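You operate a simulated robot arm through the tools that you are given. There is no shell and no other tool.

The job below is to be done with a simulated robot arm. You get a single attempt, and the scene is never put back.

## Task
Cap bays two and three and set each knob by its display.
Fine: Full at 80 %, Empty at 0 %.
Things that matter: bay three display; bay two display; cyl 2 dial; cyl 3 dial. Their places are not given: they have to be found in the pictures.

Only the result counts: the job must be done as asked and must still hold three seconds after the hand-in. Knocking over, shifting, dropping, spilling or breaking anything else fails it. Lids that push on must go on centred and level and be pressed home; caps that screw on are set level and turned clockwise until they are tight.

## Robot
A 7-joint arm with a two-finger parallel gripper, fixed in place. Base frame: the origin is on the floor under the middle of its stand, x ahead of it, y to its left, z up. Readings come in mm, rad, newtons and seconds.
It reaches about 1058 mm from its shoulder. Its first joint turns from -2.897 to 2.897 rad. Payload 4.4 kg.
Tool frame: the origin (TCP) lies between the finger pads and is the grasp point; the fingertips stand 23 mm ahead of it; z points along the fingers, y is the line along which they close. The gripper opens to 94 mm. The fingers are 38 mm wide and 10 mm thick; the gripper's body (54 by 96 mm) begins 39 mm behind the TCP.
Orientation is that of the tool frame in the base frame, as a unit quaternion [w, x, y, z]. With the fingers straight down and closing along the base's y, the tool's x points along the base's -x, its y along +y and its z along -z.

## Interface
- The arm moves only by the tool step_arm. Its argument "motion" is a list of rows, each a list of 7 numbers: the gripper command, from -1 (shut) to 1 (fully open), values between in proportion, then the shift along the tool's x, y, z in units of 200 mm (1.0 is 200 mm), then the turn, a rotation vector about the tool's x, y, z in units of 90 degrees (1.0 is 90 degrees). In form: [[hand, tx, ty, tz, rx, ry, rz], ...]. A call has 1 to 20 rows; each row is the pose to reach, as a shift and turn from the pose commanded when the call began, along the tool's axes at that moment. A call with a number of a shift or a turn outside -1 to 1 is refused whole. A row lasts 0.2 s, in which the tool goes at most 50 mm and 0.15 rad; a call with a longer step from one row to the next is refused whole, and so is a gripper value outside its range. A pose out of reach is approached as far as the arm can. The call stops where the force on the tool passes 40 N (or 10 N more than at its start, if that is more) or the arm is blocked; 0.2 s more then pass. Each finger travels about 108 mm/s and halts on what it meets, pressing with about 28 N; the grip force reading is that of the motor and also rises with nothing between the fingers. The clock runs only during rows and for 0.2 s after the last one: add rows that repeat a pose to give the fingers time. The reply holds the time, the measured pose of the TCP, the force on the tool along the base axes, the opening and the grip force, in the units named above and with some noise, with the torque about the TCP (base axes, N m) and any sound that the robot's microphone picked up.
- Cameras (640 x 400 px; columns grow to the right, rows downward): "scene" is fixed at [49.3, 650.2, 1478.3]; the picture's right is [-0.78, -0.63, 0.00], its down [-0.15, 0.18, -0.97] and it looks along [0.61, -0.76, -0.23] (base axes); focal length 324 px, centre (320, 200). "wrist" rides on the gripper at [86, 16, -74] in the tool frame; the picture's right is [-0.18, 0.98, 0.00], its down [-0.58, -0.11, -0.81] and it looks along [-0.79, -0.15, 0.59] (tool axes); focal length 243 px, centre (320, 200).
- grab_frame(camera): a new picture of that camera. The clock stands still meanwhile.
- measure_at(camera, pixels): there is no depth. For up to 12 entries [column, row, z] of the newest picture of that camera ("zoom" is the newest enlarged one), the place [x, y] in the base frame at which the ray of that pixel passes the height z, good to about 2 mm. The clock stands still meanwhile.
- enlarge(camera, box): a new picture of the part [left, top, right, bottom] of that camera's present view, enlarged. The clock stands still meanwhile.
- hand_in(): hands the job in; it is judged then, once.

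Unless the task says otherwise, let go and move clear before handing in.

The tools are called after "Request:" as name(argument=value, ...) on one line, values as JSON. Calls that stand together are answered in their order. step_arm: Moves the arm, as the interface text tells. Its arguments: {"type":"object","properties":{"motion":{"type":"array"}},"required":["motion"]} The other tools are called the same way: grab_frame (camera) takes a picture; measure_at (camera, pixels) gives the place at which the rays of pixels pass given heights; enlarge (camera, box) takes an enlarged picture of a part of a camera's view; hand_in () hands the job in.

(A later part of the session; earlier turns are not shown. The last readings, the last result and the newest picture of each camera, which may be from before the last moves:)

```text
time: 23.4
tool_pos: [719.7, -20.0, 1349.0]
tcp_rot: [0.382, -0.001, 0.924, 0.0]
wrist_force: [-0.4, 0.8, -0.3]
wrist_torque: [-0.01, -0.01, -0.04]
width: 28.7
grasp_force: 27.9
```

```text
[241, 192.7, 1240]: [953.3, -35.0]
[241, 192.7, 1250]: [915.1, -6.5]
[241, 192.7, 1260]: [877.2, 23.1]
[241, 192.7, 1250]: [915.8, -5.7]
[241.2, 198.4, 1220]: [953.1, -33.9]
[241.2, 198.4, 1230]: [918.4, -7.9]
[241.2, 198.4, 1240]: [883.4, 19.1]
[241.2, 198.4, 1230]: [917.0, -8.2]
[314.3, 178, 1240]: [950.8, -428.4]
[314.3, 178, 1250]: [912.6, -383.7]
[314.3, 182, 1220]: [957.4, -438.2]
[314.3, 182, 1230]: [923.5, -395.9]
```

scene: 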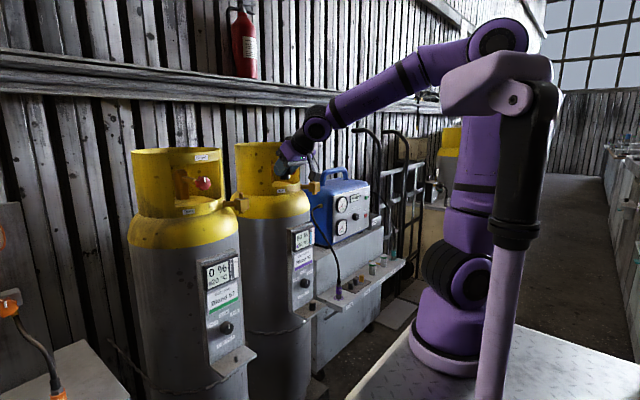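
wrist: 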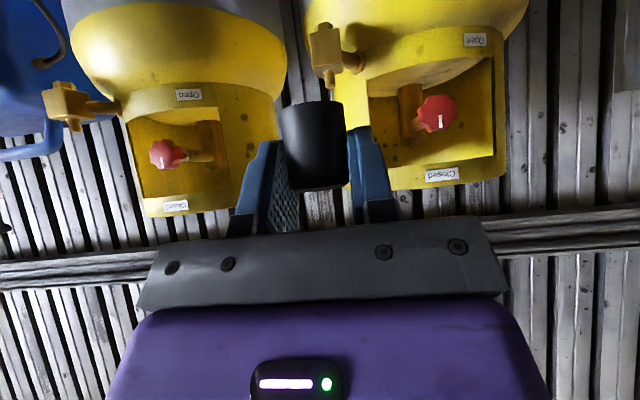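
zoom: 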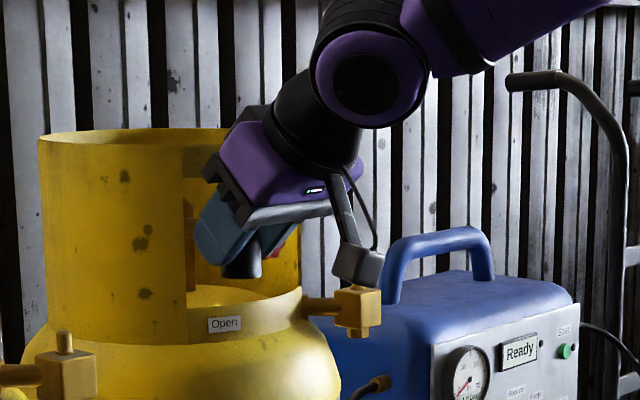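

Post two's axis comes out at (933,-20), with its base at z≈1225 and its tip at z≈1245. I'll carry the cap to about 15 mm above the tip and look again before lowering.

Request:
step_arm(motion=[[-1, -0.1, 0, 0.17, 0, 0, 0], [-1, -0.2, 0, 0.34, 0, 0, 0], [-1, -0.3, 0, 0.51, 0, 0, 0], [-1, -0.4, 0, 0.68, 0, 0, 0], [-1, -0.5, 0, 0.84, 0, 0, 0], [-1, -0.563, 0, 0.945, 0, 0, 0], [-1, -0.563, 0, 0.945, 0, 0, 0]])

Request:
grab_frame(camera="wrist")

Request:
enlarge(camera="scene", box=[215, 150, 275, 215])

Request:
enlarge(camera="wrist", box=[240, 20, 400, 200])

```text
time: 24.9
tool_pos: [903.9, 109.6, 1297.3]
tcp_rot: [0.379, -0.085, 0.921, 0.039]
wrist_force: [-36.3, -6.4, 5.8]
wrist_torque: [-0.07, -0.04, -0.91]
width: 28.8
grasp_force: 28.4
out of reach, approached as far as the arm can: row 2
stopped in row 7: the force on the tool passed its limit at 155 N (the readings are from after the stop); the commanded pose is now the measured one
```

```text
taken
```

wrist: 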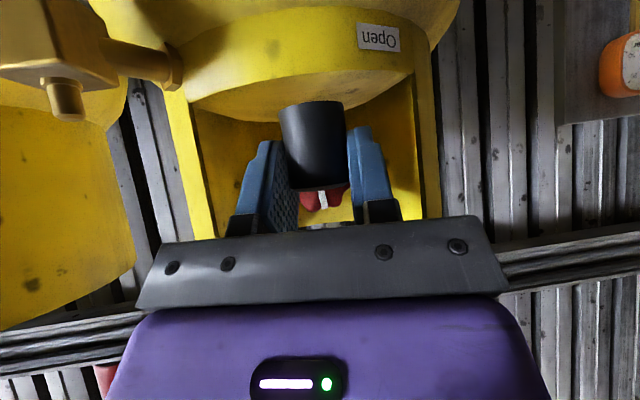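

```text
6.15 times, centred on (245, 182) of scene
```

zoom: 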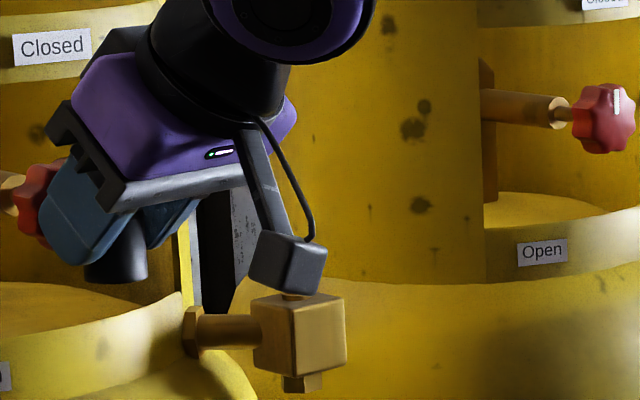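

```text
2.22 times, centred on (320, 110) of wrist
```

zoom: 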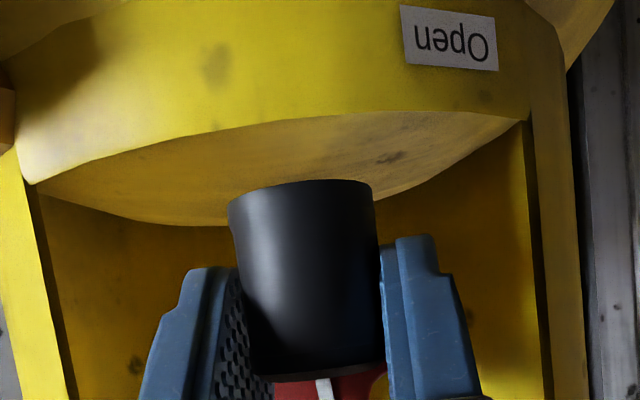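

The arm did not follow the command. The TCP ended at (904,110,1297) instead of (933,-20,1295), tilted about 10°, and stopped on a 155 N contact near the red handwheel of bay two. Before moving again I'll look at the whole scene to see what touched and whether anything shifted.

Request:
grab_frame(camera="scene")

Request:
enlarge(camera="scene", box=[170, 140, 270, 220])

Request:
enlarge(camera="wrist", box=[270, 150, 380, 240])

Request:
enlarge(camera="scene", box=[200, 100, 460, 260])

```text
taken
```

scene: 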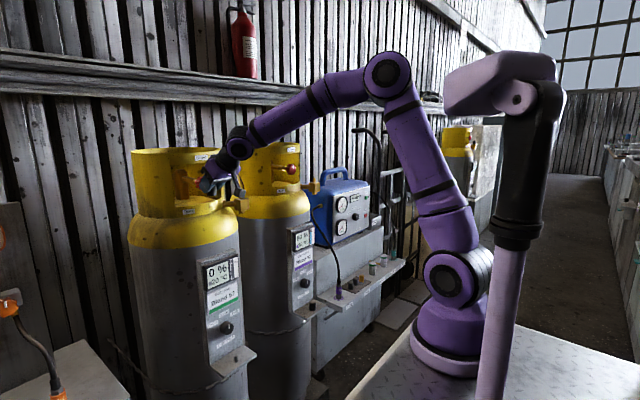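

```text
5.00 times, centred on (220, 180) of scene
```

zoom: 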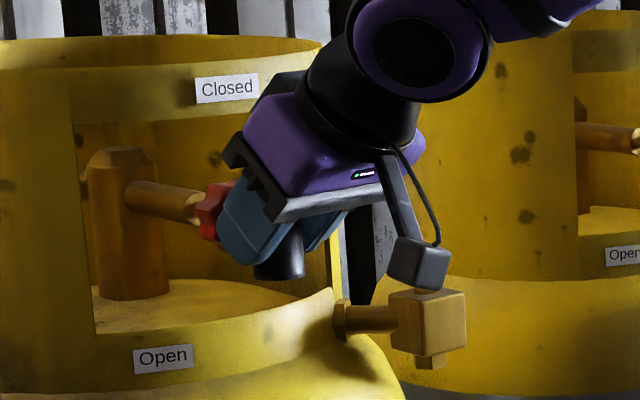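

```text
4.44 times, centred on (325, 195) of wrist
```

zoom: 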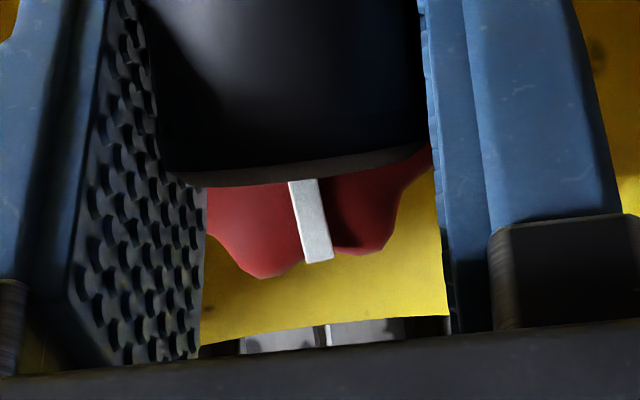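

```text
2.46 times, centred on (330, 180) of scene
```

zoom: 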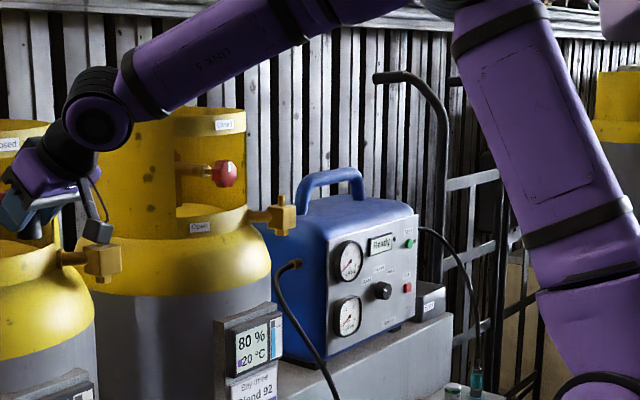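

The elbow has changed posture (now at (388,72), earlier at (500,40)), so the arm swung sideways while switching solutions and came against handwheel two. The handwheel's white mark still looks upright. I'll back straight off along -x in small steps.

Request:
step_arm(motion=[[-1, 0.035, 0.0093, -0.0347, 0, 0, 0], [-1, 0.07, 0.0187, -0.0693, 0, 0, 0], [-1, 0.105, 0.028, -0.104, 0, 0, 0], [-1, 0.14, 0.0373, -0.1387, 0, 0, 0], [-1, 0.175, 0.0467, -0.173, 0, 0, 0], [-1, 0.21, 0.056, -0.208, 0, 0, 0]])

Request:
grab_frame(camera="wrist")

Request:
grab_frame(camera="scene")

```text
time: 26.3
tool_pos: [848.6, 108.4, 1296.0]
tcp_rot: [0.38, -0.085, 0.92, 0.041]
wrist_force: [0.4, -0.1, -0.3]
wrist_torque: [0.02, 0.01, 0.01]
width: 29.0
grasp_force: 28.3
```

```text
taken
```

wrist: 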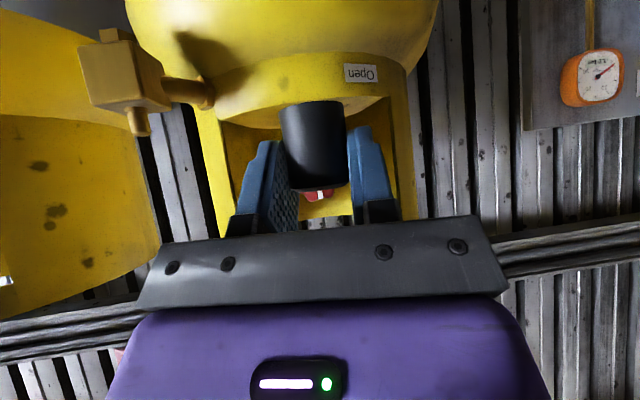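

```text
taken
```

scene: 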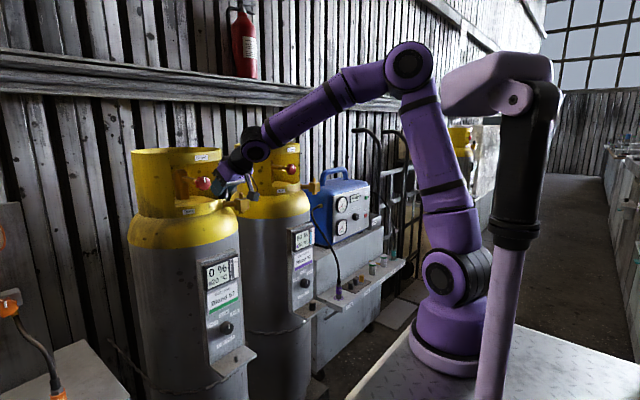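

The contact is clear (forces near zero) and the cap is still held at 29 mm. I'll check handwheel two and the cap's position in the hand.

Request:
enlarge(camera="scene", box=[120, 130, 330, 250])

Request:
enlarge(camera="wrist", box=[240, 90, 400, 240])

Request:
enlarge(camera="scene", box=[190, 165, 225, 200])

Request:
enlarge(camera="scene", box=[222, 190, 262, 222])

```text
3.05 times, centred on (225, 190) of scene
```

zoom: 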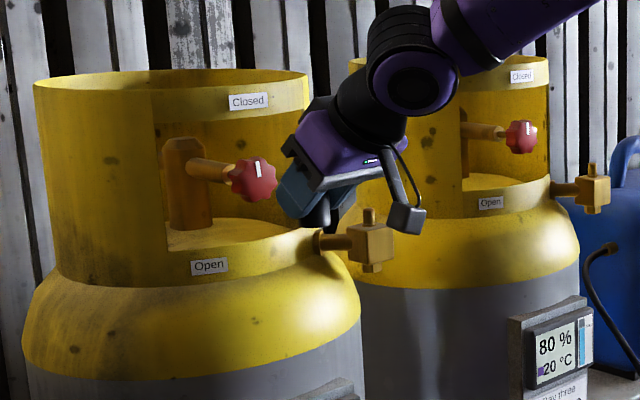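

```text
2.67 times, centred on (320, 165) of wrist
```

zoom: 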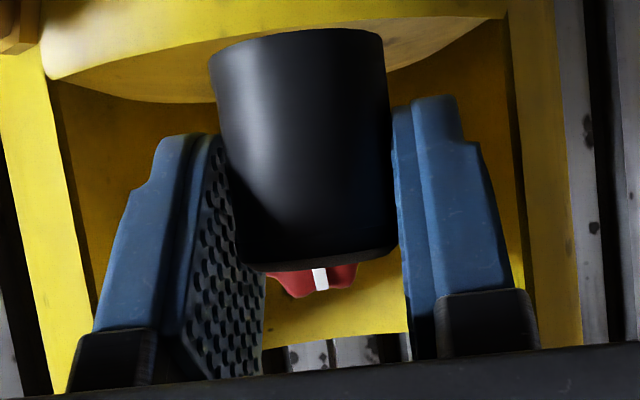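

```text
11.43 times, centred on (208, 182) of scene
```

zoom: 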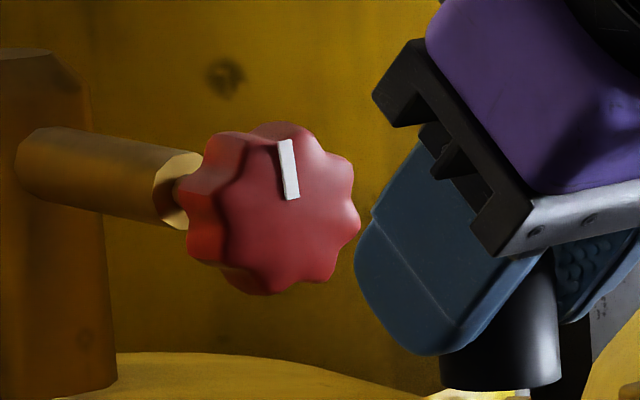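

```text
12.50 times, centred on (242, 206) of scene
```

zoom: 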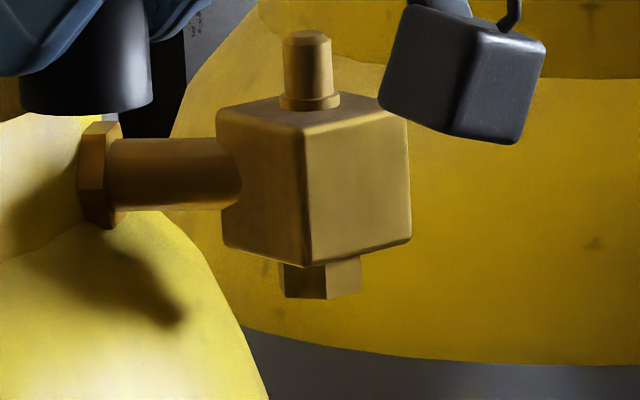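

Handwheel two's mark and outlet two are exactly where they were, and the cap sits unchanged in the fingers. I'll bring the hand back toward y=-20 and remove the 11° yaw, stopping halfway to check that the arm follows.

Request:
step_arm(motion=[[-1, 0.016, -0.102, -0.0336, 0.015, 0, 0.0133], [-1, 0.032, -0.204, -0.067, 0.03, 0, 0.0267], [-1, 0.0485, -0.3065, -0.1, 0.045, 0, 0.04]])

```text
time: 27.1
tool_pos: [838.9, 45.0, 1300.9]
tcp_rot: [0.38, -0.042, 0.924, 0.02]
wrist_force: [0.5, 0.9, -1.2]
wrist_torque: [-0.01, 0.0, 0.01]
width: 29.0
grasp_force: 28.0
```

The arm followed exactly this time. I'll complete the second half to (830,-20,1310) with the yaw removed.

Request:
step_arm(motion=[[-1, 0.007, -0.106, -0.029, 0.0147, -0.001, 0.0132], [-1, 0.014, -0.212, -0.058, 0.0293, -0.002, 0.0264], [-1, 0.0205, -0.319, -0.086, 0.044, -0.003, 0.0396]])

Request:
grab_frame(camera="scene")

Request:
grab_frame(camera="wrist")

```text
time: 27.9
tool_pos: [829.3, -20.2, 1310.7]
tcp_rot: [0.384, -0.001, 0.923, 0.001]
wrist_force: [0.6, 1.1, 0.3]
wrist_torque: [-0.04, 0.0, -0.02]
width: 28.8
grasp_force: 28.0
```

```text
taken
```

scene: 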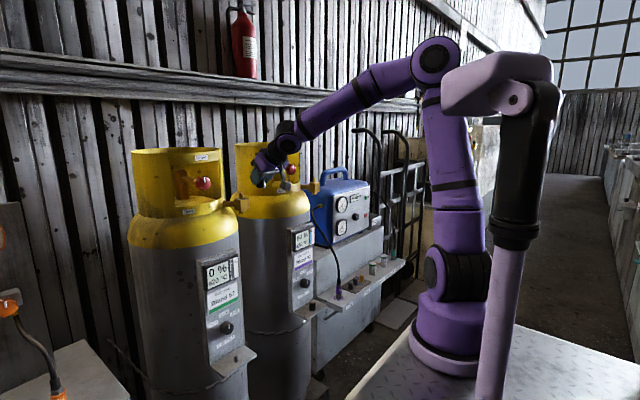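

```text
taken
```

wrist: 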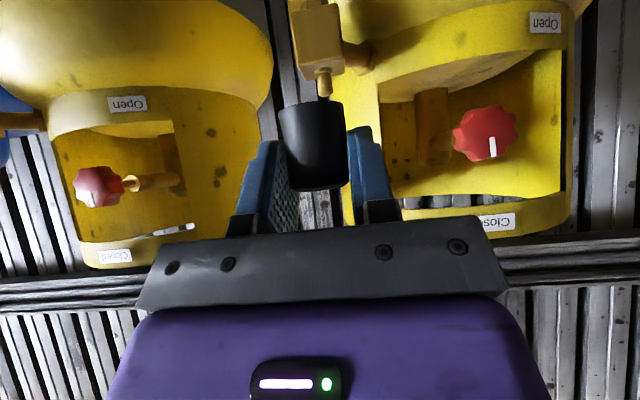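

The arm is back at (829,-20,1311), level and square. There is a white streak near handwheel three at (170,232) and its mark isn't obvious, so I'll enlarge that and the post/cap area.

Request:
enlarge(camera="wrist", box=[50, 140, 210, 270])

Request:
enlarge(camera="scene", box=[230, 130, 330, 210])

Request:
enlarge(camera="wrist", box=[270, 0, 390, 120])

Request:
enlarge(camera="wrist", box=[440, 80, 540, 240])

```text
3.08 times, centred on (130, 205) of wrist
```

zoom: 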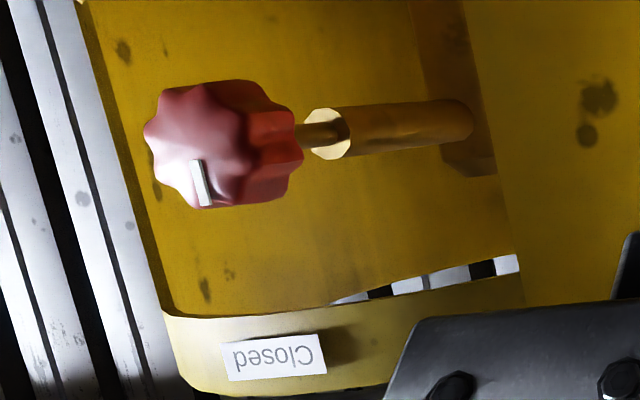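

```text
5.00 times, centred on (280, 170) of scene
```

zoom: 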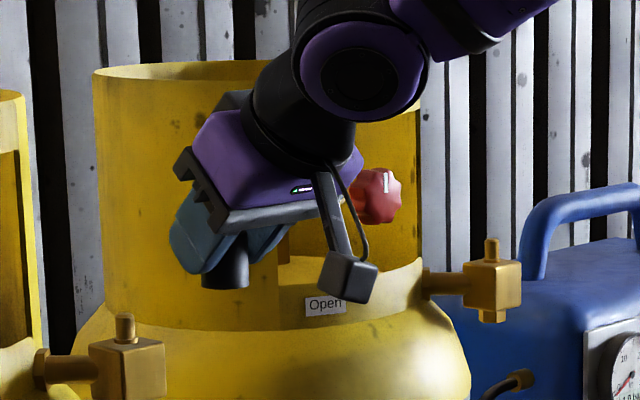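

```text
3.33 times, centred on (330, 60) of wrist
```

zoom: 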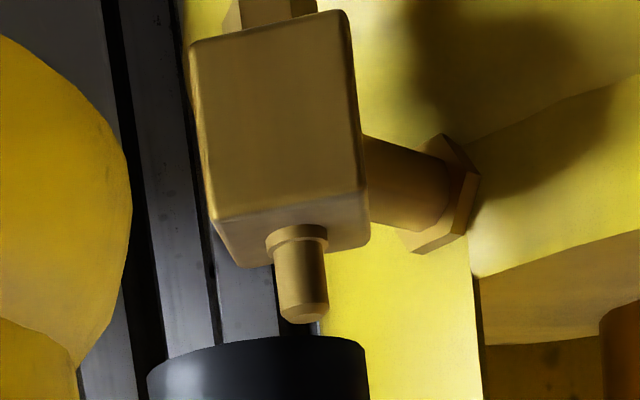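

```text
2.50 times, centred on (490, 160) of wrist
```

zoom: 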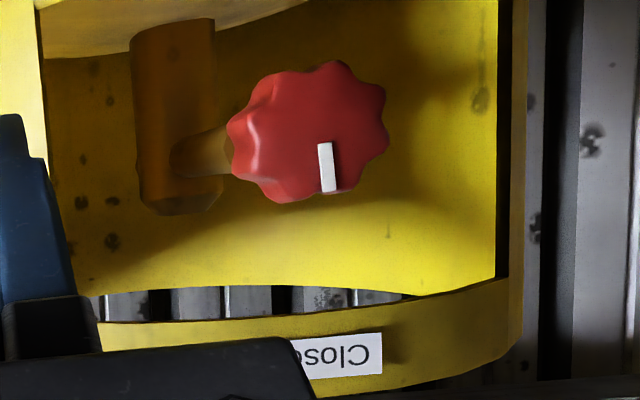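

The streak is only wall seen through the collar, and both handwheel marks still point to "Closed". I'll remeasure post two from here: its tip is at wrist (325.5,93.5) and its base at (323,72).

Request:
measure_at(camera="wrist", pixels=[[325.5, 93.5, 1245], [325.5, 93.5, 1245], [325.5, 93.5, 1245], [323, 71.5, 1225], [323, 71.5, 1225], [323, 71.5, 1225], [325.5, 93.5, 1240], [323, 71.5, 1220]])

Request:
measure_at(camera="scene", pixels=[[241, 192.7, 1245], [241, 192.7, 1245], [241, 192.7, 1245], [241.2, 198.4, 1225], [241.2, 198.4, 1225], [241.2, 198.4, 1225]])

```text
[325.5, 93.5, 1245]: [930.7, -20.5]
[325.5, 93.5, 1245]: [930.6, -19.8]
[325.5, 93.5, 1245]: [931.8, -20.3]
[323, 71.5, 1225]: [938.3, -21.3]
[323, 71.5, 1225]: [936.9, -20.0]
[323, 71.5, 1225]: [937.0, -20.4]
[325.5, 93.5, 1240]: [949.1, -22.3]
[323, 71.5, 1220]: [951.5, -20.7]
```

```text
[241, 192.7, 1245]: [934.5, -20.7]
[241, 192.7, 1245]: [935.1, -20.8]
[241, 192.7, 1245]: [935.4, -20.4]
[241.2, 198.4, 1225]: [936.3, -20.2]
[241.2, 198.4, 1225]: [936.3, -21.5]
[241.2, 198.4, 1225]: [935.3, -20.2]
```

Post two is at (934.5,-20.5). I'll advance halfway toward the pre-place point above it and check that the arm follows.

Request:
step_arm(motion=[[-1, -0.08, 0, 0.105, 0, 0, 0], [-1, -0.16, 0, 0.21, 0, 0, 0]])

```text
time: 28.5
tool_pos: [881.1, -20.0, 1305.9]
tcp_rot: [0.384, 0.0, 0.923, 0.0]
wrist_force: [-0.6, -0.7, 0.6]
wrist_torque: [0.0, 0.03, -0.03]
width: 29.0
grasp_force: 28.2
```

The arm is following correctly. I'll finish the move to just above post two.

Request:
step_arm(motion=[[-1, -0.08, 0, 0.107, 0, 0, 0], [-1, -0.161, 0, 0.214, 0, 0, 0], [-1, -0.161, 0, 0.214, 0, 0, 0]])

Request:
enlarge(camera="scene", box=[218, 170, 268, 210])

Request:
grab_frame(camera="wrist")

Request:
enlarge(camera="wrist", box=[250, 40, 390, 200])

```text
time: 29.3
tool_pos: [935.5, -20.9, 1298.3]
tcp_rot: [0.383, 0.0, 0.924, 0.0]
wrist_force: [0.0, 0.1, 0.5]
wrist_torque: [0.01, -0.01, 0.0]
width: 29.0
grasp_force: 28.0
```

```text
10.00 times, centred on (243, 190) of scene
```

zoom: 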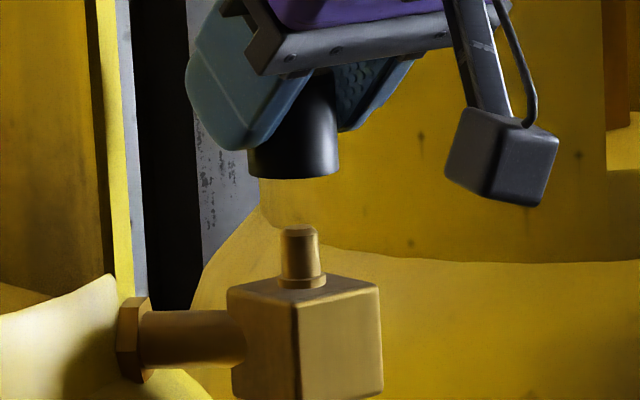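

```text
taken
```

wrist: 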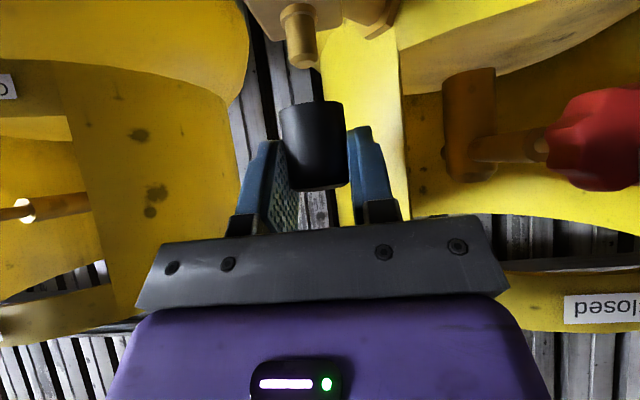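

```text
2.50 times, centred on (320, 120) of wrist
```

zoom: 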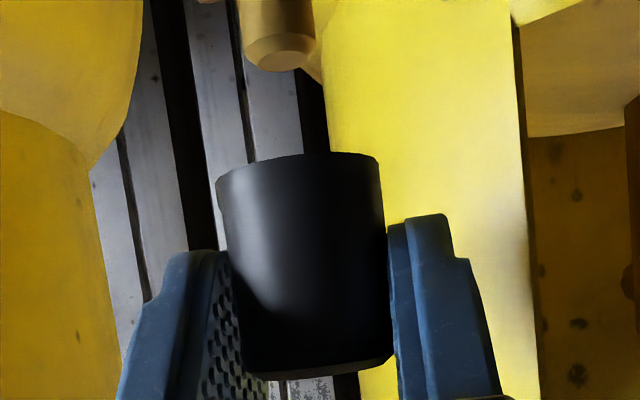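

The cap is centred over the post to within about 1 mm: in the scene zoom the cap centre is at column 293 and the post axis extrapolates to 295. I'll make a 0.5 mm correction and lower 13 mm, to just above the tip.

Request:
step_arm(motion=[[-1, 0.0168, -0.002, 0.0132, 0, 0, 0], [-1, 0.0318, -0.002, 0.0282, 0, 0, 0], [-1, 0.0478, -0.002, 0.0442, 0, 0, 0], [-1, 0.0478, -0.002, 0.0442, 0, 0, 0]])

Request:
enlarge(camera="scene", box=[228, 180, 256, 204])

Request:
enlarge(camera="wrist", box=[250, 20, 390, 180])

```text
time: 30.3
tool_pos: [935.7, -20.4, 1282.9]
tcp_rot: [0.383, 0.0, 0.924, 0.001]
wrist_force: [-0.2, -0.7, -0.8]
wrist_torque: [0.01, 0.02, -0.03]
width: 28.8
grasp_force: 27.6
```

```text
16.00 times, centred on (242, 192) of scene
```

zoom: 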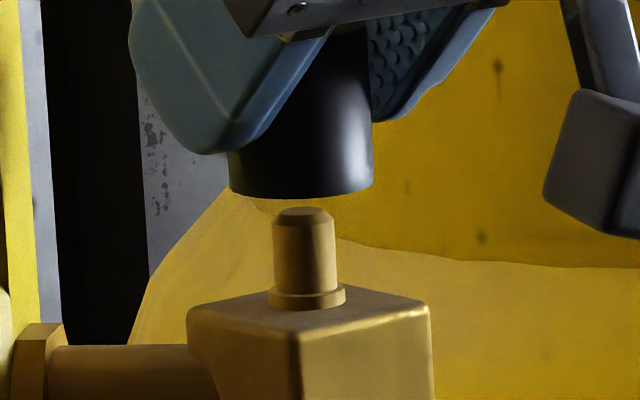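

```text
2.50 times, centred on (320, 100) of wrist
```

zoom: 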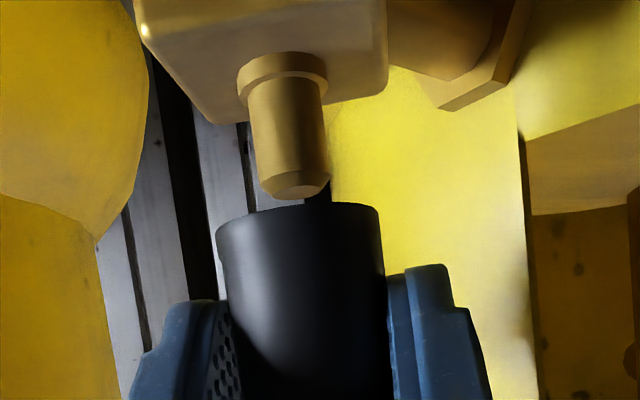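

The cap's base is 3 mm above the post tip and centred to about 0.5–1 mm. I'll nudge it by under 1 mm and lower it slowly, watching the force.

Request:
step_arm(motion=[[-1, 0.0099, 0.0015, 0.0043, 0, 0, 0], [-1, 0.0169, 0.0015, 0.0113, 0, 0, 0], [-1, 0.024, 0.0015, 0.0184, 0, 0, 0], [-1, 0.0311, 0.0015, 0.0255, 0, 0, 0], [-1, 0.0381, 0.0015, 0.0325, 0, 0, 0]])

Request:
enlarge(camera="scene", box=[228, 180, 256, 204])

Request:
enlarge(camera="wrist", box=[250, 20, 390, 180])

```text
time: 31.5
tool_pos: [933.8, -21.7, 1273.7]
tcp_rot: [0.384, 0.0, 0.923, 0.0]
wrist_force: [-0.1, 0.5, 0.0]
wrist_torque: [0.01, 0.0, 0.02]
width: 28.8
grasp_force: 28.1
```

```text
16.00 times, centred on (242, 192) of scene
```

zoom: 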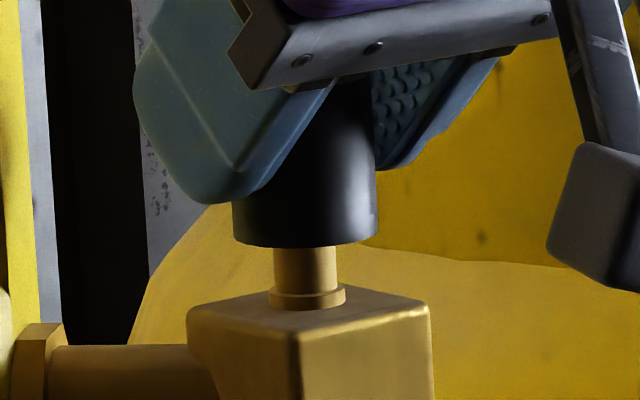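

```text
2.50 times, centred on (320, 100) of wrist
```

zoom: 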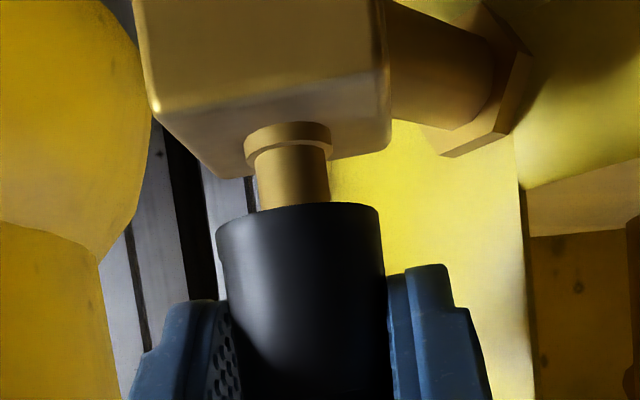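

The cap has slid over the post tip with no force and is centred. I'll keep lowering in 2 mm steps until it meets resistance.

Request:
step_arm(motion=[[-1, 0.0071, 0, 0.0071, 0, 0, 0], [-1, 0.0141, 0, 0.0141, 0, 0, 0], [-1, 0.0212, 0, 0.0212, 0, 0, 0], [-1, 0.0283, 0, 0.0283, 0, 0, 0], [-1, 0.0354, 0, 0.0354, 0, 0, 0]])

Request:
enlarge(camera="scene", box=[228, 180, 256, 204])

Request:
enlarge(camera="wrist", box=[250, 20, 390, 180])

```text
time: 32.7
tool_pos: [934.4, -20.2, 1263.8]
tcp_rot: [0.383, 0.0, 0.924, 0.001]
wrist_force: [0.2, 0.0, -0.6]
wrist_torque: [0.01, 0.0, -0.02]
width: 28.5
grasp_force: 28.4
```

```text
16.00 times, centred on (242, 192) of scene
```

zoom: 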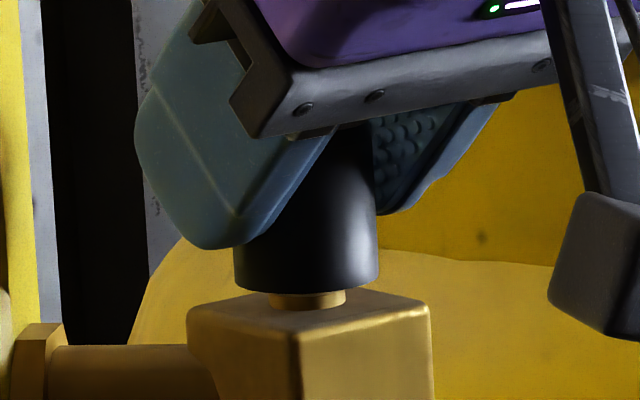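

```text
2.50 times, centred on (320, 100) of wrist
```

zoom: 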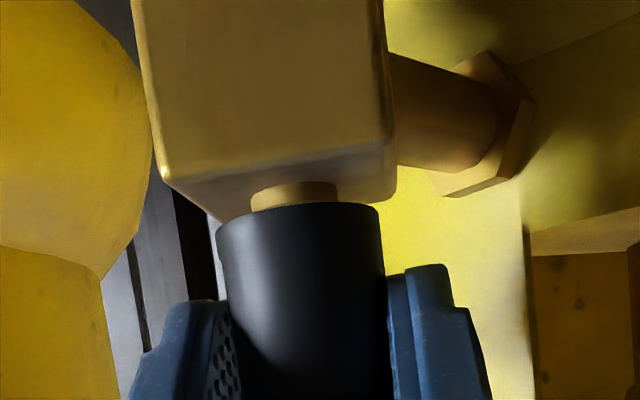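

Only the collar still shows, with about 3–4 mm to go and no force yet. I'll continue in 1 mm steps until the cap seats.

Request:
step_arm(motion=[[-1, 0.0035, 0, 0.0035, 0, 0, 0], [-1, 0.0071, 0, 0.0071, 0, 0, 0], [-1, 0.0106, 0, 0.0106, 0, 0, 0], [-1, 0.0141, 0, 0.0141, 0, 0, 0]])

Request:
enlarge(camera="scene", box=[228, 180, 256, 204])

Request:
enlarge(camera="wrist", box=[250, 20, 390, 180])

```text
time: 33.7
tool_pos: [932.9, -20.6, 1259.5]
tcp_rot: [0.383, 0.0, 0.924, 0.001]
wrist_force: [-1.0, -0.4, 0.1]
wrist_torque: [0.04, -0.01, 0.01]
width: 28.8
grasp_force: 28.1
```

```text
16.00 times, centred on (242, 192) of scene
```

zoom: 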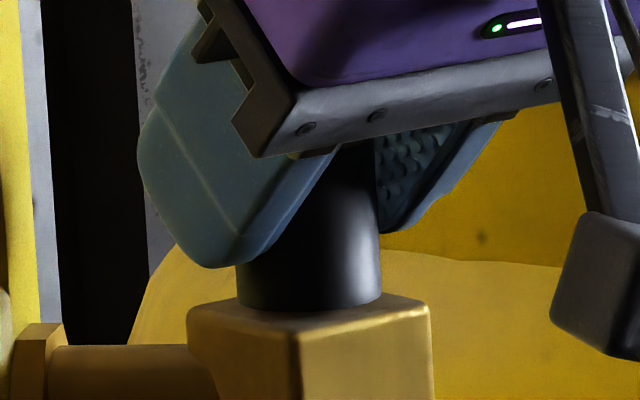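

```text
2.50 times, centred on (320, 100) of wrist
```

zoom: 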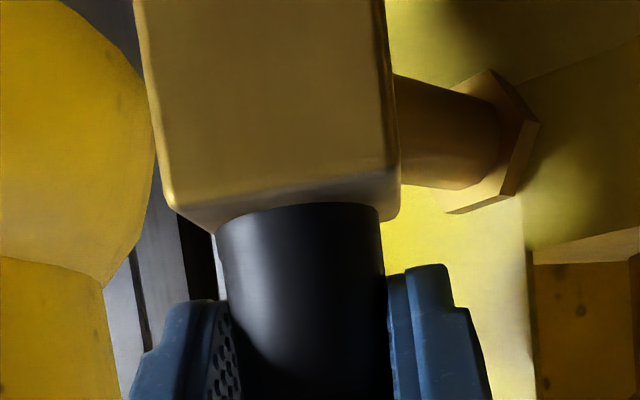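

The cap's rim is now almost on the block, still with no force. I'll press down a little further to feel it seat.

Request:
step_arm(motion=[[-1, 0.0035, 0, 0.0035, 0, 0, 0], [-1, 0.0071, 0, 0.0071, 0, 0, 0], [-1, 0.0106, 0, 0.0106, 0, 0, 0], [-1, 0.0141, 0, 0.0141, 0, 0, 0]])

Request:
enlarge(camera="scene", box=[228, 180, 256, 204])

Request:
enlarge(camera="wrist", box=[250, 20, 390, 180])

```text
time: 34.7
tool_pos: [934.4, -19.6, 1258.3]
tcp_rot: [0.385, 0.0, 0.923, 0.0]
wrist_force: [2.6, -1.9, 22.1]
wrist_torque: [-0.13, 0.14, 0.03]
width: 28.8
grasp_force: 28.1
```

```text
16.00 times, centred on (242, 192) of scene
```

zoom: 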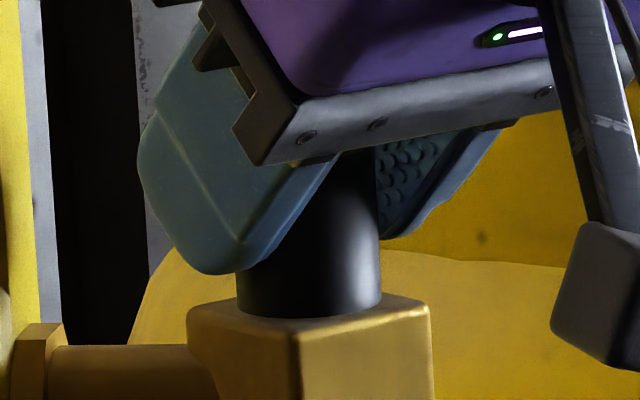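

```text
2.50 times, centred on (320, 100) of wrist
```

zoom: 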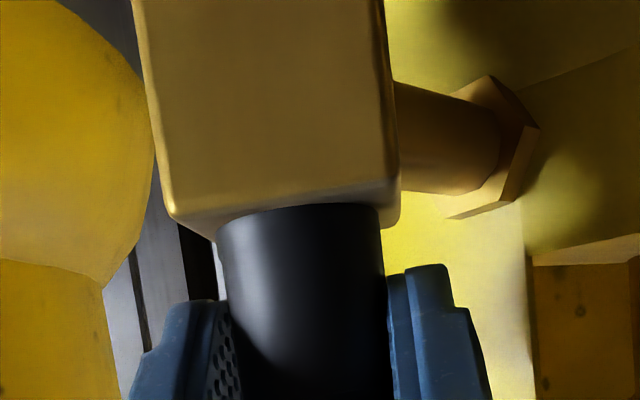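

There's now 22 N of upward resistance with the rim flat on the block. I'll press a bit harder to be sure it's home.

Request:
step_arm(motion=[[-1, 0.0018, 0, 0.0018, 0, 0, 0], [-1, 0.0035, 0, 0.0035, 0, 0, 0], [-1, 0.0053, 0, 0.0053, 0, 0, 0], [-1, 0.007, 0, 0.007, 0, 0, 0]])

Request:
enlarge(camera="scene", box=[228, 180, 256, 204])

```text
time: 35.7
tool_pos: [934.0, -19.5, 1254.8]
tcp_rot: [0.384, 0.0, 0.923, 0.0]
wrist_force: [4.6, -2.2, 24.2]
wrist_torque: [-0.29, -0.12, 0.12]
width: 28.7
grasp_force: 27.9
```

```text
16.00 times, centred on (242, 192) of scene
```

zoom: 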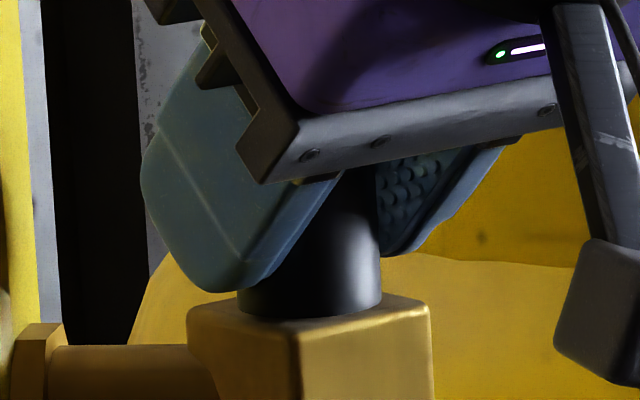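

The cap has bottomed: its rim stayed on the block at row 318 while the fingers slipped 3 mm down it at 24 N. I'll relax the downward push, then open a little and look before withdrawing.

Request:
step_arm(motion=[[-1, -0.0035, 0, -0.0035, 0, 0, 0], [-1, -0.007, 0, -0.007, 0, 0, 0], [-1, -0.007, 0, -0.007, 0, 0, 0]])

```text
time: 36.5
tool_pos: [933.0, -19.7, 1254.2]
tcp_rot: [0.382, 0.0, 0.924, 0.001]
wrist_force: [-0.6, 0.9, 1.1]
wrist_torque: [-0.02, -0.01, 0.0]
width: 28.7
grasp_force: 28.2
```

The load is now about 1 N. I'll open the fingers to about 42 mm.

Request:
step_arm(motion=[[-0.1, 0, 0, 0, 0, 0, 0], [-0.1, 0, 0, 0, 0, 0, 0]])

Request:
enlarge(camera="wrist", box=[230, 20, 410, 240])

Request:
enlarge(camera="scene", box=[228, 180, 256, 204])

```text
time: 37.1
tool_pos: [933.8, -20.6, 1256.2]
tcp_rot: [0.384, -0.001, 0.924, 0.001]
wrist_force: [0.5, -0.2, 0.5]
wrist_torque: [0.0, 0.0, 0.02]
width: 42.3
grasp_force: 0.1
```

```text
1.82 times, centred on (320, 130) of wrist
```

zoom: 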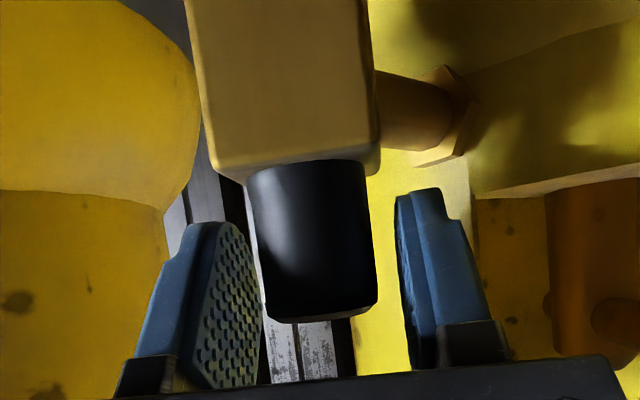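

```text
16.00 times, centred on (242, 192) of scene
```

zoom: 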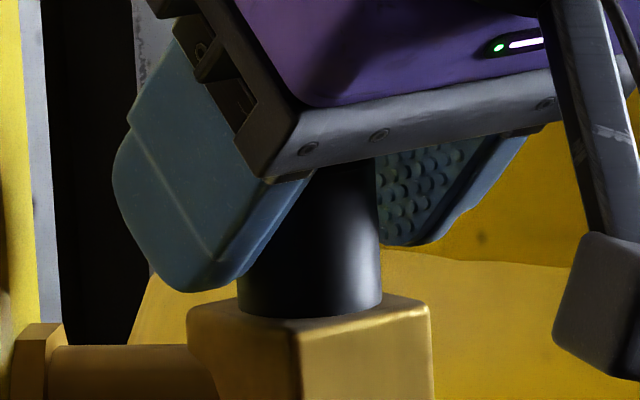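

The cap stands level on the block and the fingers are clear of it on both sides. I'll withdraw straight back along the fingers.

Request:
step_arm(motion=[[-0.1, 0, 0, -0.1, 0, 0, 0], [-0.1, 0, 0, -0.25, 0, 0, 0], [-0.1, 0, 0, -0.42, 0, 0, 0]])

Request:
grab_frame(camera="wrist")

Request:
enlarge(camera="scene", box=[222, 180, 262, 212])

Request:
enlarge(camera="wrist", box=[260, 20, 390, 180])

```text
time: 37.9
tool_pos: [874.7, -20.2, 1315.6]
tcp_rot: [0.383, -0.001, 0.924, 0.001]
wrist_force: [0.9, 0.9, -0.1]
wrist_torque: [-0.05, 0.01, 0.01]
width: 42.1
grasp_force: 0.0
```

```text
taken
```

wrist: 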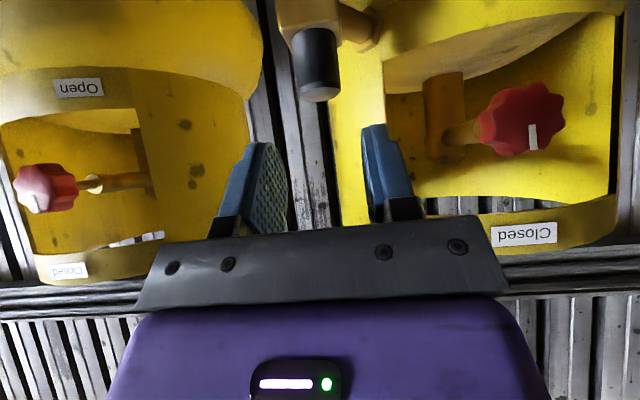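

```text
12.50 times, centred on (242, 196) of scene
```

zoom: 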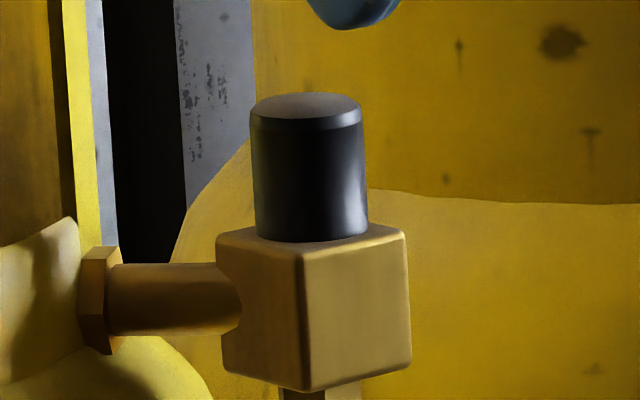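

```text
2.50 times, centred on (325, 100) of wrist
```

zoom: 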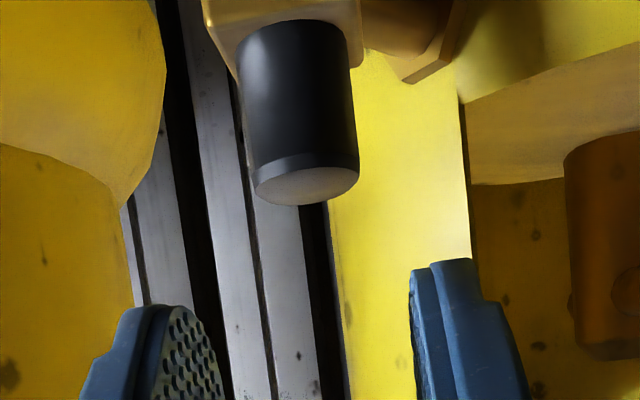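

Cap two sits level and centred on its block. While I'm here, I'll close the fingers and press straight down on its top as an extra check that it's home.

Request:
step_arm(motion=[[-1, -0.04, 0, 0.07, 0, 0, 0], [-1, -0.09, 0, 0.17, 0, 0, 0], [-1, -0.137, 0, 0.2644, 0, 0, 0], [-1, -0.137, 0, 0.2644, 0, 0, 0]])

Request:
enlarge(camera="scene", box=[222, 180, 262, 212])

Request:
enlarge(camera="wrist", box=[230, 20, 410, 240])

```text
time: 38.9
tool_pos: [931.1, -21.2, 1297.2]
tcp_rot: [0.383, 0.0, 0.924, 0.0]
wrist_force: [-0.4, -0.6, -0.4]
wrist_torque: [0.03, 0.01, 0.0]
width: 0.0
grasp_force: 28.1
```

```text
12.50 times, centred on (242, 196) of scene
```

zoom: 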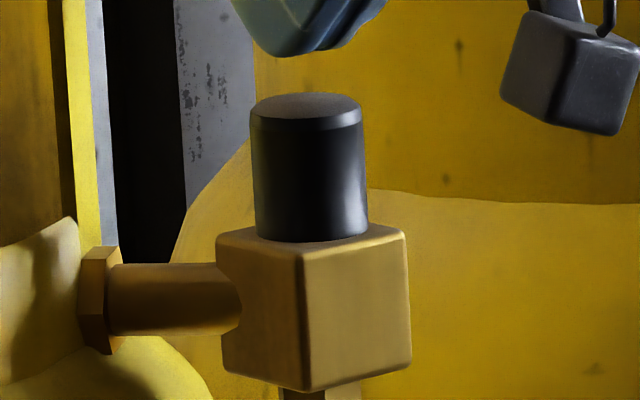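

```text
1.82 times, centred on (320, 130) of wrist
```

zoom: 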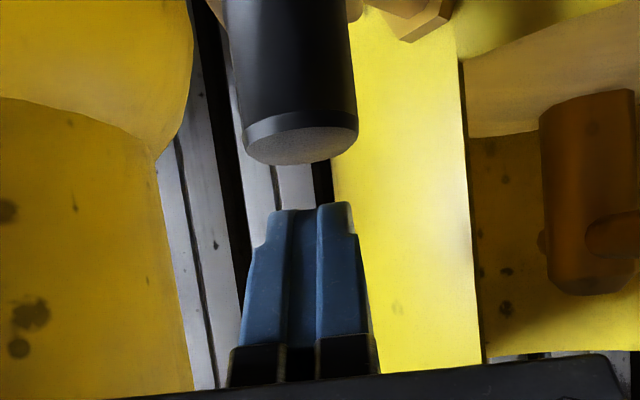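

The fingertips are about 12 mm above the cap's crown and lined up with it. I'll press down slowly, with the 40 N stop as the limit.

Request:
step_arm(motion=[[-1, 0.0106, 0, 0.0106, 0, 0, 0], [-1, 0.0212, 0, 0.0212, 0, 0, 0], [-1, 0.0318, 0, 0.0318, 0, 0, 0], [-1, 0.0389, 0, 0.0389, 0, 0, 0], [-1, 0.0424, 0, 0.0424, 0, 0, 0], [-1, 0.046, 0, 0.046, 0, 0, 0], [-1, 0.0495, 0, 0.0495, 0, 0, 0]])

```text
time: 40.1
tool_pos: [931.8, -20.8, 1289.7]
tcp_rot: [0.387, 0.0, 0.922, 0.0]
wrist_force: [-0.6, -0.8, 12.5]
wrist_torque: [-0.04, 0.03, -0.02]
width: 0.0
grasp_force: 28.2
stopped in row 6: the force on the tool passed its limit at 43 N (the readings are from after the stop); the commanded pose is now the measured one
```

The press reached 43 N and the cap didn't give, so it's home. I'll lift off and check it.

Request:
step_arm(motion=[[-1, -0.03, 0, -0.03, 0, 0, 0], [-1, -0.07, 0, -0.07, 0, 0, 0], [-1, 0.0, 0, -0.25, 0, 0, 0], [-1, 0.05, 0, -0.42, 0, 0, 0]])

Request:
grab_frame(camera="scene")

Request:
enlarge(camera="scene", box=[222, 180, 262, 212])

Request:
grab_frame(camera="wrist")

```text
time: 41.1
tool_pos: [866.2, -20.5, 1338.6]
tcp_rot: [0.385, 0.001, 0.923, 0.0]
wrist_force: [0.9, 0.0, -0.9]
wrist_torque: [-0.02, 0.01, -0.03]
width: 0.0
grasp_force: 27.5
```

```text
taken
```

scene: 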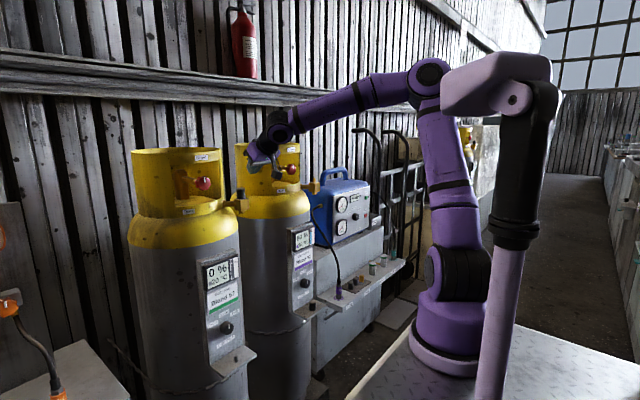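

```text
12.50 times, centred on (242, 196) of scene
```

zoom: 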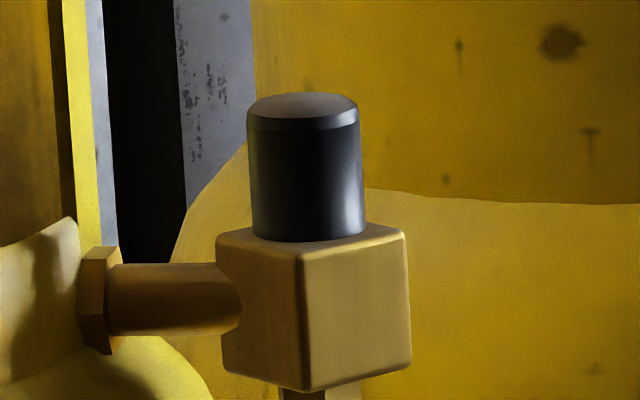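

```text
taken
```

wrist: 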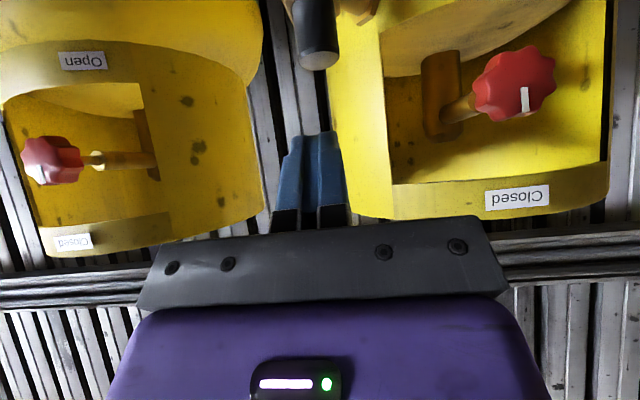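

Cap two remains level on its block after the press. Next is cap three, so I'll back away from the cylinders in short, checked moves because of the earlier posture jump.

Request:
step_arm(motion=[[-0.3, 0.134, 0, -0.134, 0, 0, 0], [-0.3, 0.2687, 0, -0.2687, 0, 0, 0]])

```text
time: 41.8
tool_pos: [789.6, -19.8, 1338.4]
tcp_rot: [0.386, 0.0, 0.922, -0.001]
wrist_force: [0.8, 1.6, 0.0]
wrist_torque: [0.03, -0.01, -0.03]
width: 32.9
grasp_force: 0.0
```

That followed exactly. I'll go down and across toward bay three, keeping x below 790.

Request:
step_arm(motion=[[-0.1, 0.119, -0.13, 0.0764, 0, 0, 0], [0, 0.238, -0.26, 0.153, 0, 0, 0], [0.1, 0.356, -0.39, 0.229, 0, 0, 0]])

```text
time: 42.5
tool_pos: [771.1, -97.6, 1256.2]
tcp_rot: [0.387, -0.001, 0.922, 0.001]
wrist_force: [0.1, 0.0, -0.6]
wrist_torque: [0.01, 0.0, 0.0]
width: 51.8
grasp_force: 0.0
```

Still on track. I'll continue down toward the front of panel three.

Request:
step_arm(motion=[[0.2, 0.1425, -0.11, 0.1, 0, 0, 0], [0.2, 0.285, -0.22, 0.2, 0, 0, 0], [0.2, 0.4275, -0.33, 0.3, 0, 0, 0], [0.2, 0.57, -0.44, 0.4, 0, 0, 0], [0.2, 0.7125, -0.55, 0.5, 0, 0, 0], [0.2, 0.855, -0.66, 0.6, 0, 0, 0]])

Request:
grab_frame(camera="wrist")

```text
time: 44.0
tool_pos: [737.0, -231.1, 1049.8]
tcp_rot: [0.387, 0.0, 0.922, 0.001]
wrist_force: [0.0, -0.5, 0.3]
wrist_torque: [0.01, 0.04, -0.01]
width: 56.6
grasp_force: 0.1
```

```text
taken
```

wrist: 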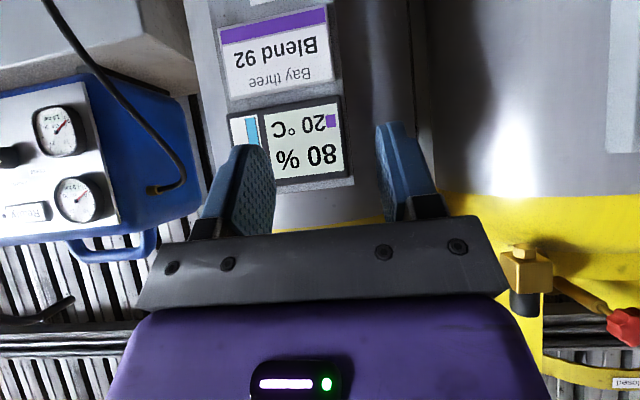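

Panel three's display (80 %) is ahead. I'll lower to the cap-three pre-grasp height and correct the 0.5° tilt error.

Request:
step_arm(motion=[[0.2, 0.146, -0.056, 0.136, 0, 0.002, 0], [0.2, 0.293, -0.112, 0.273, 0, 0.004, 0], [0.2, 0.439, -0.168, 0.409, 0, 0.006, 0]])

Request:
grab_frame(camera="wrist")

Request:
grab_frame(camera="scene")

```text
time: 44.8
tool_pos: [735.3, -263.6, 930.2]
tcp_rot: [0.382, 0.0, 0.924, 0.0]
wrist_force: [0.6, 0.1, 0.9]
wrist_torque: [-0.02, -0.01, -0.02]
width: 56.3
grasp_force: 0.1
```

```text
taken
```

wrist: 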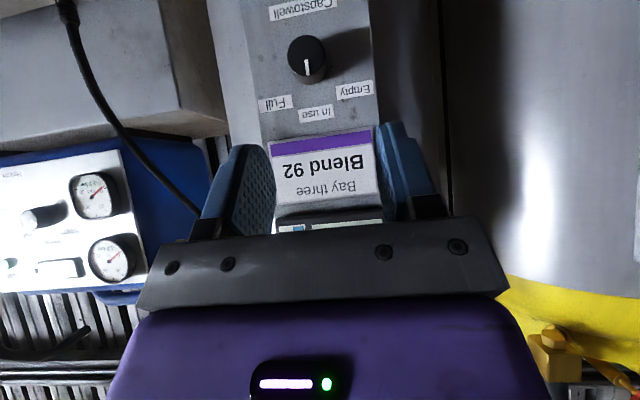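

```text
taken
```

scene: 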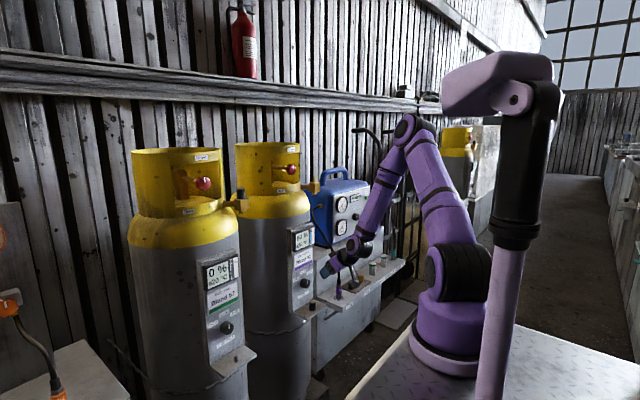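

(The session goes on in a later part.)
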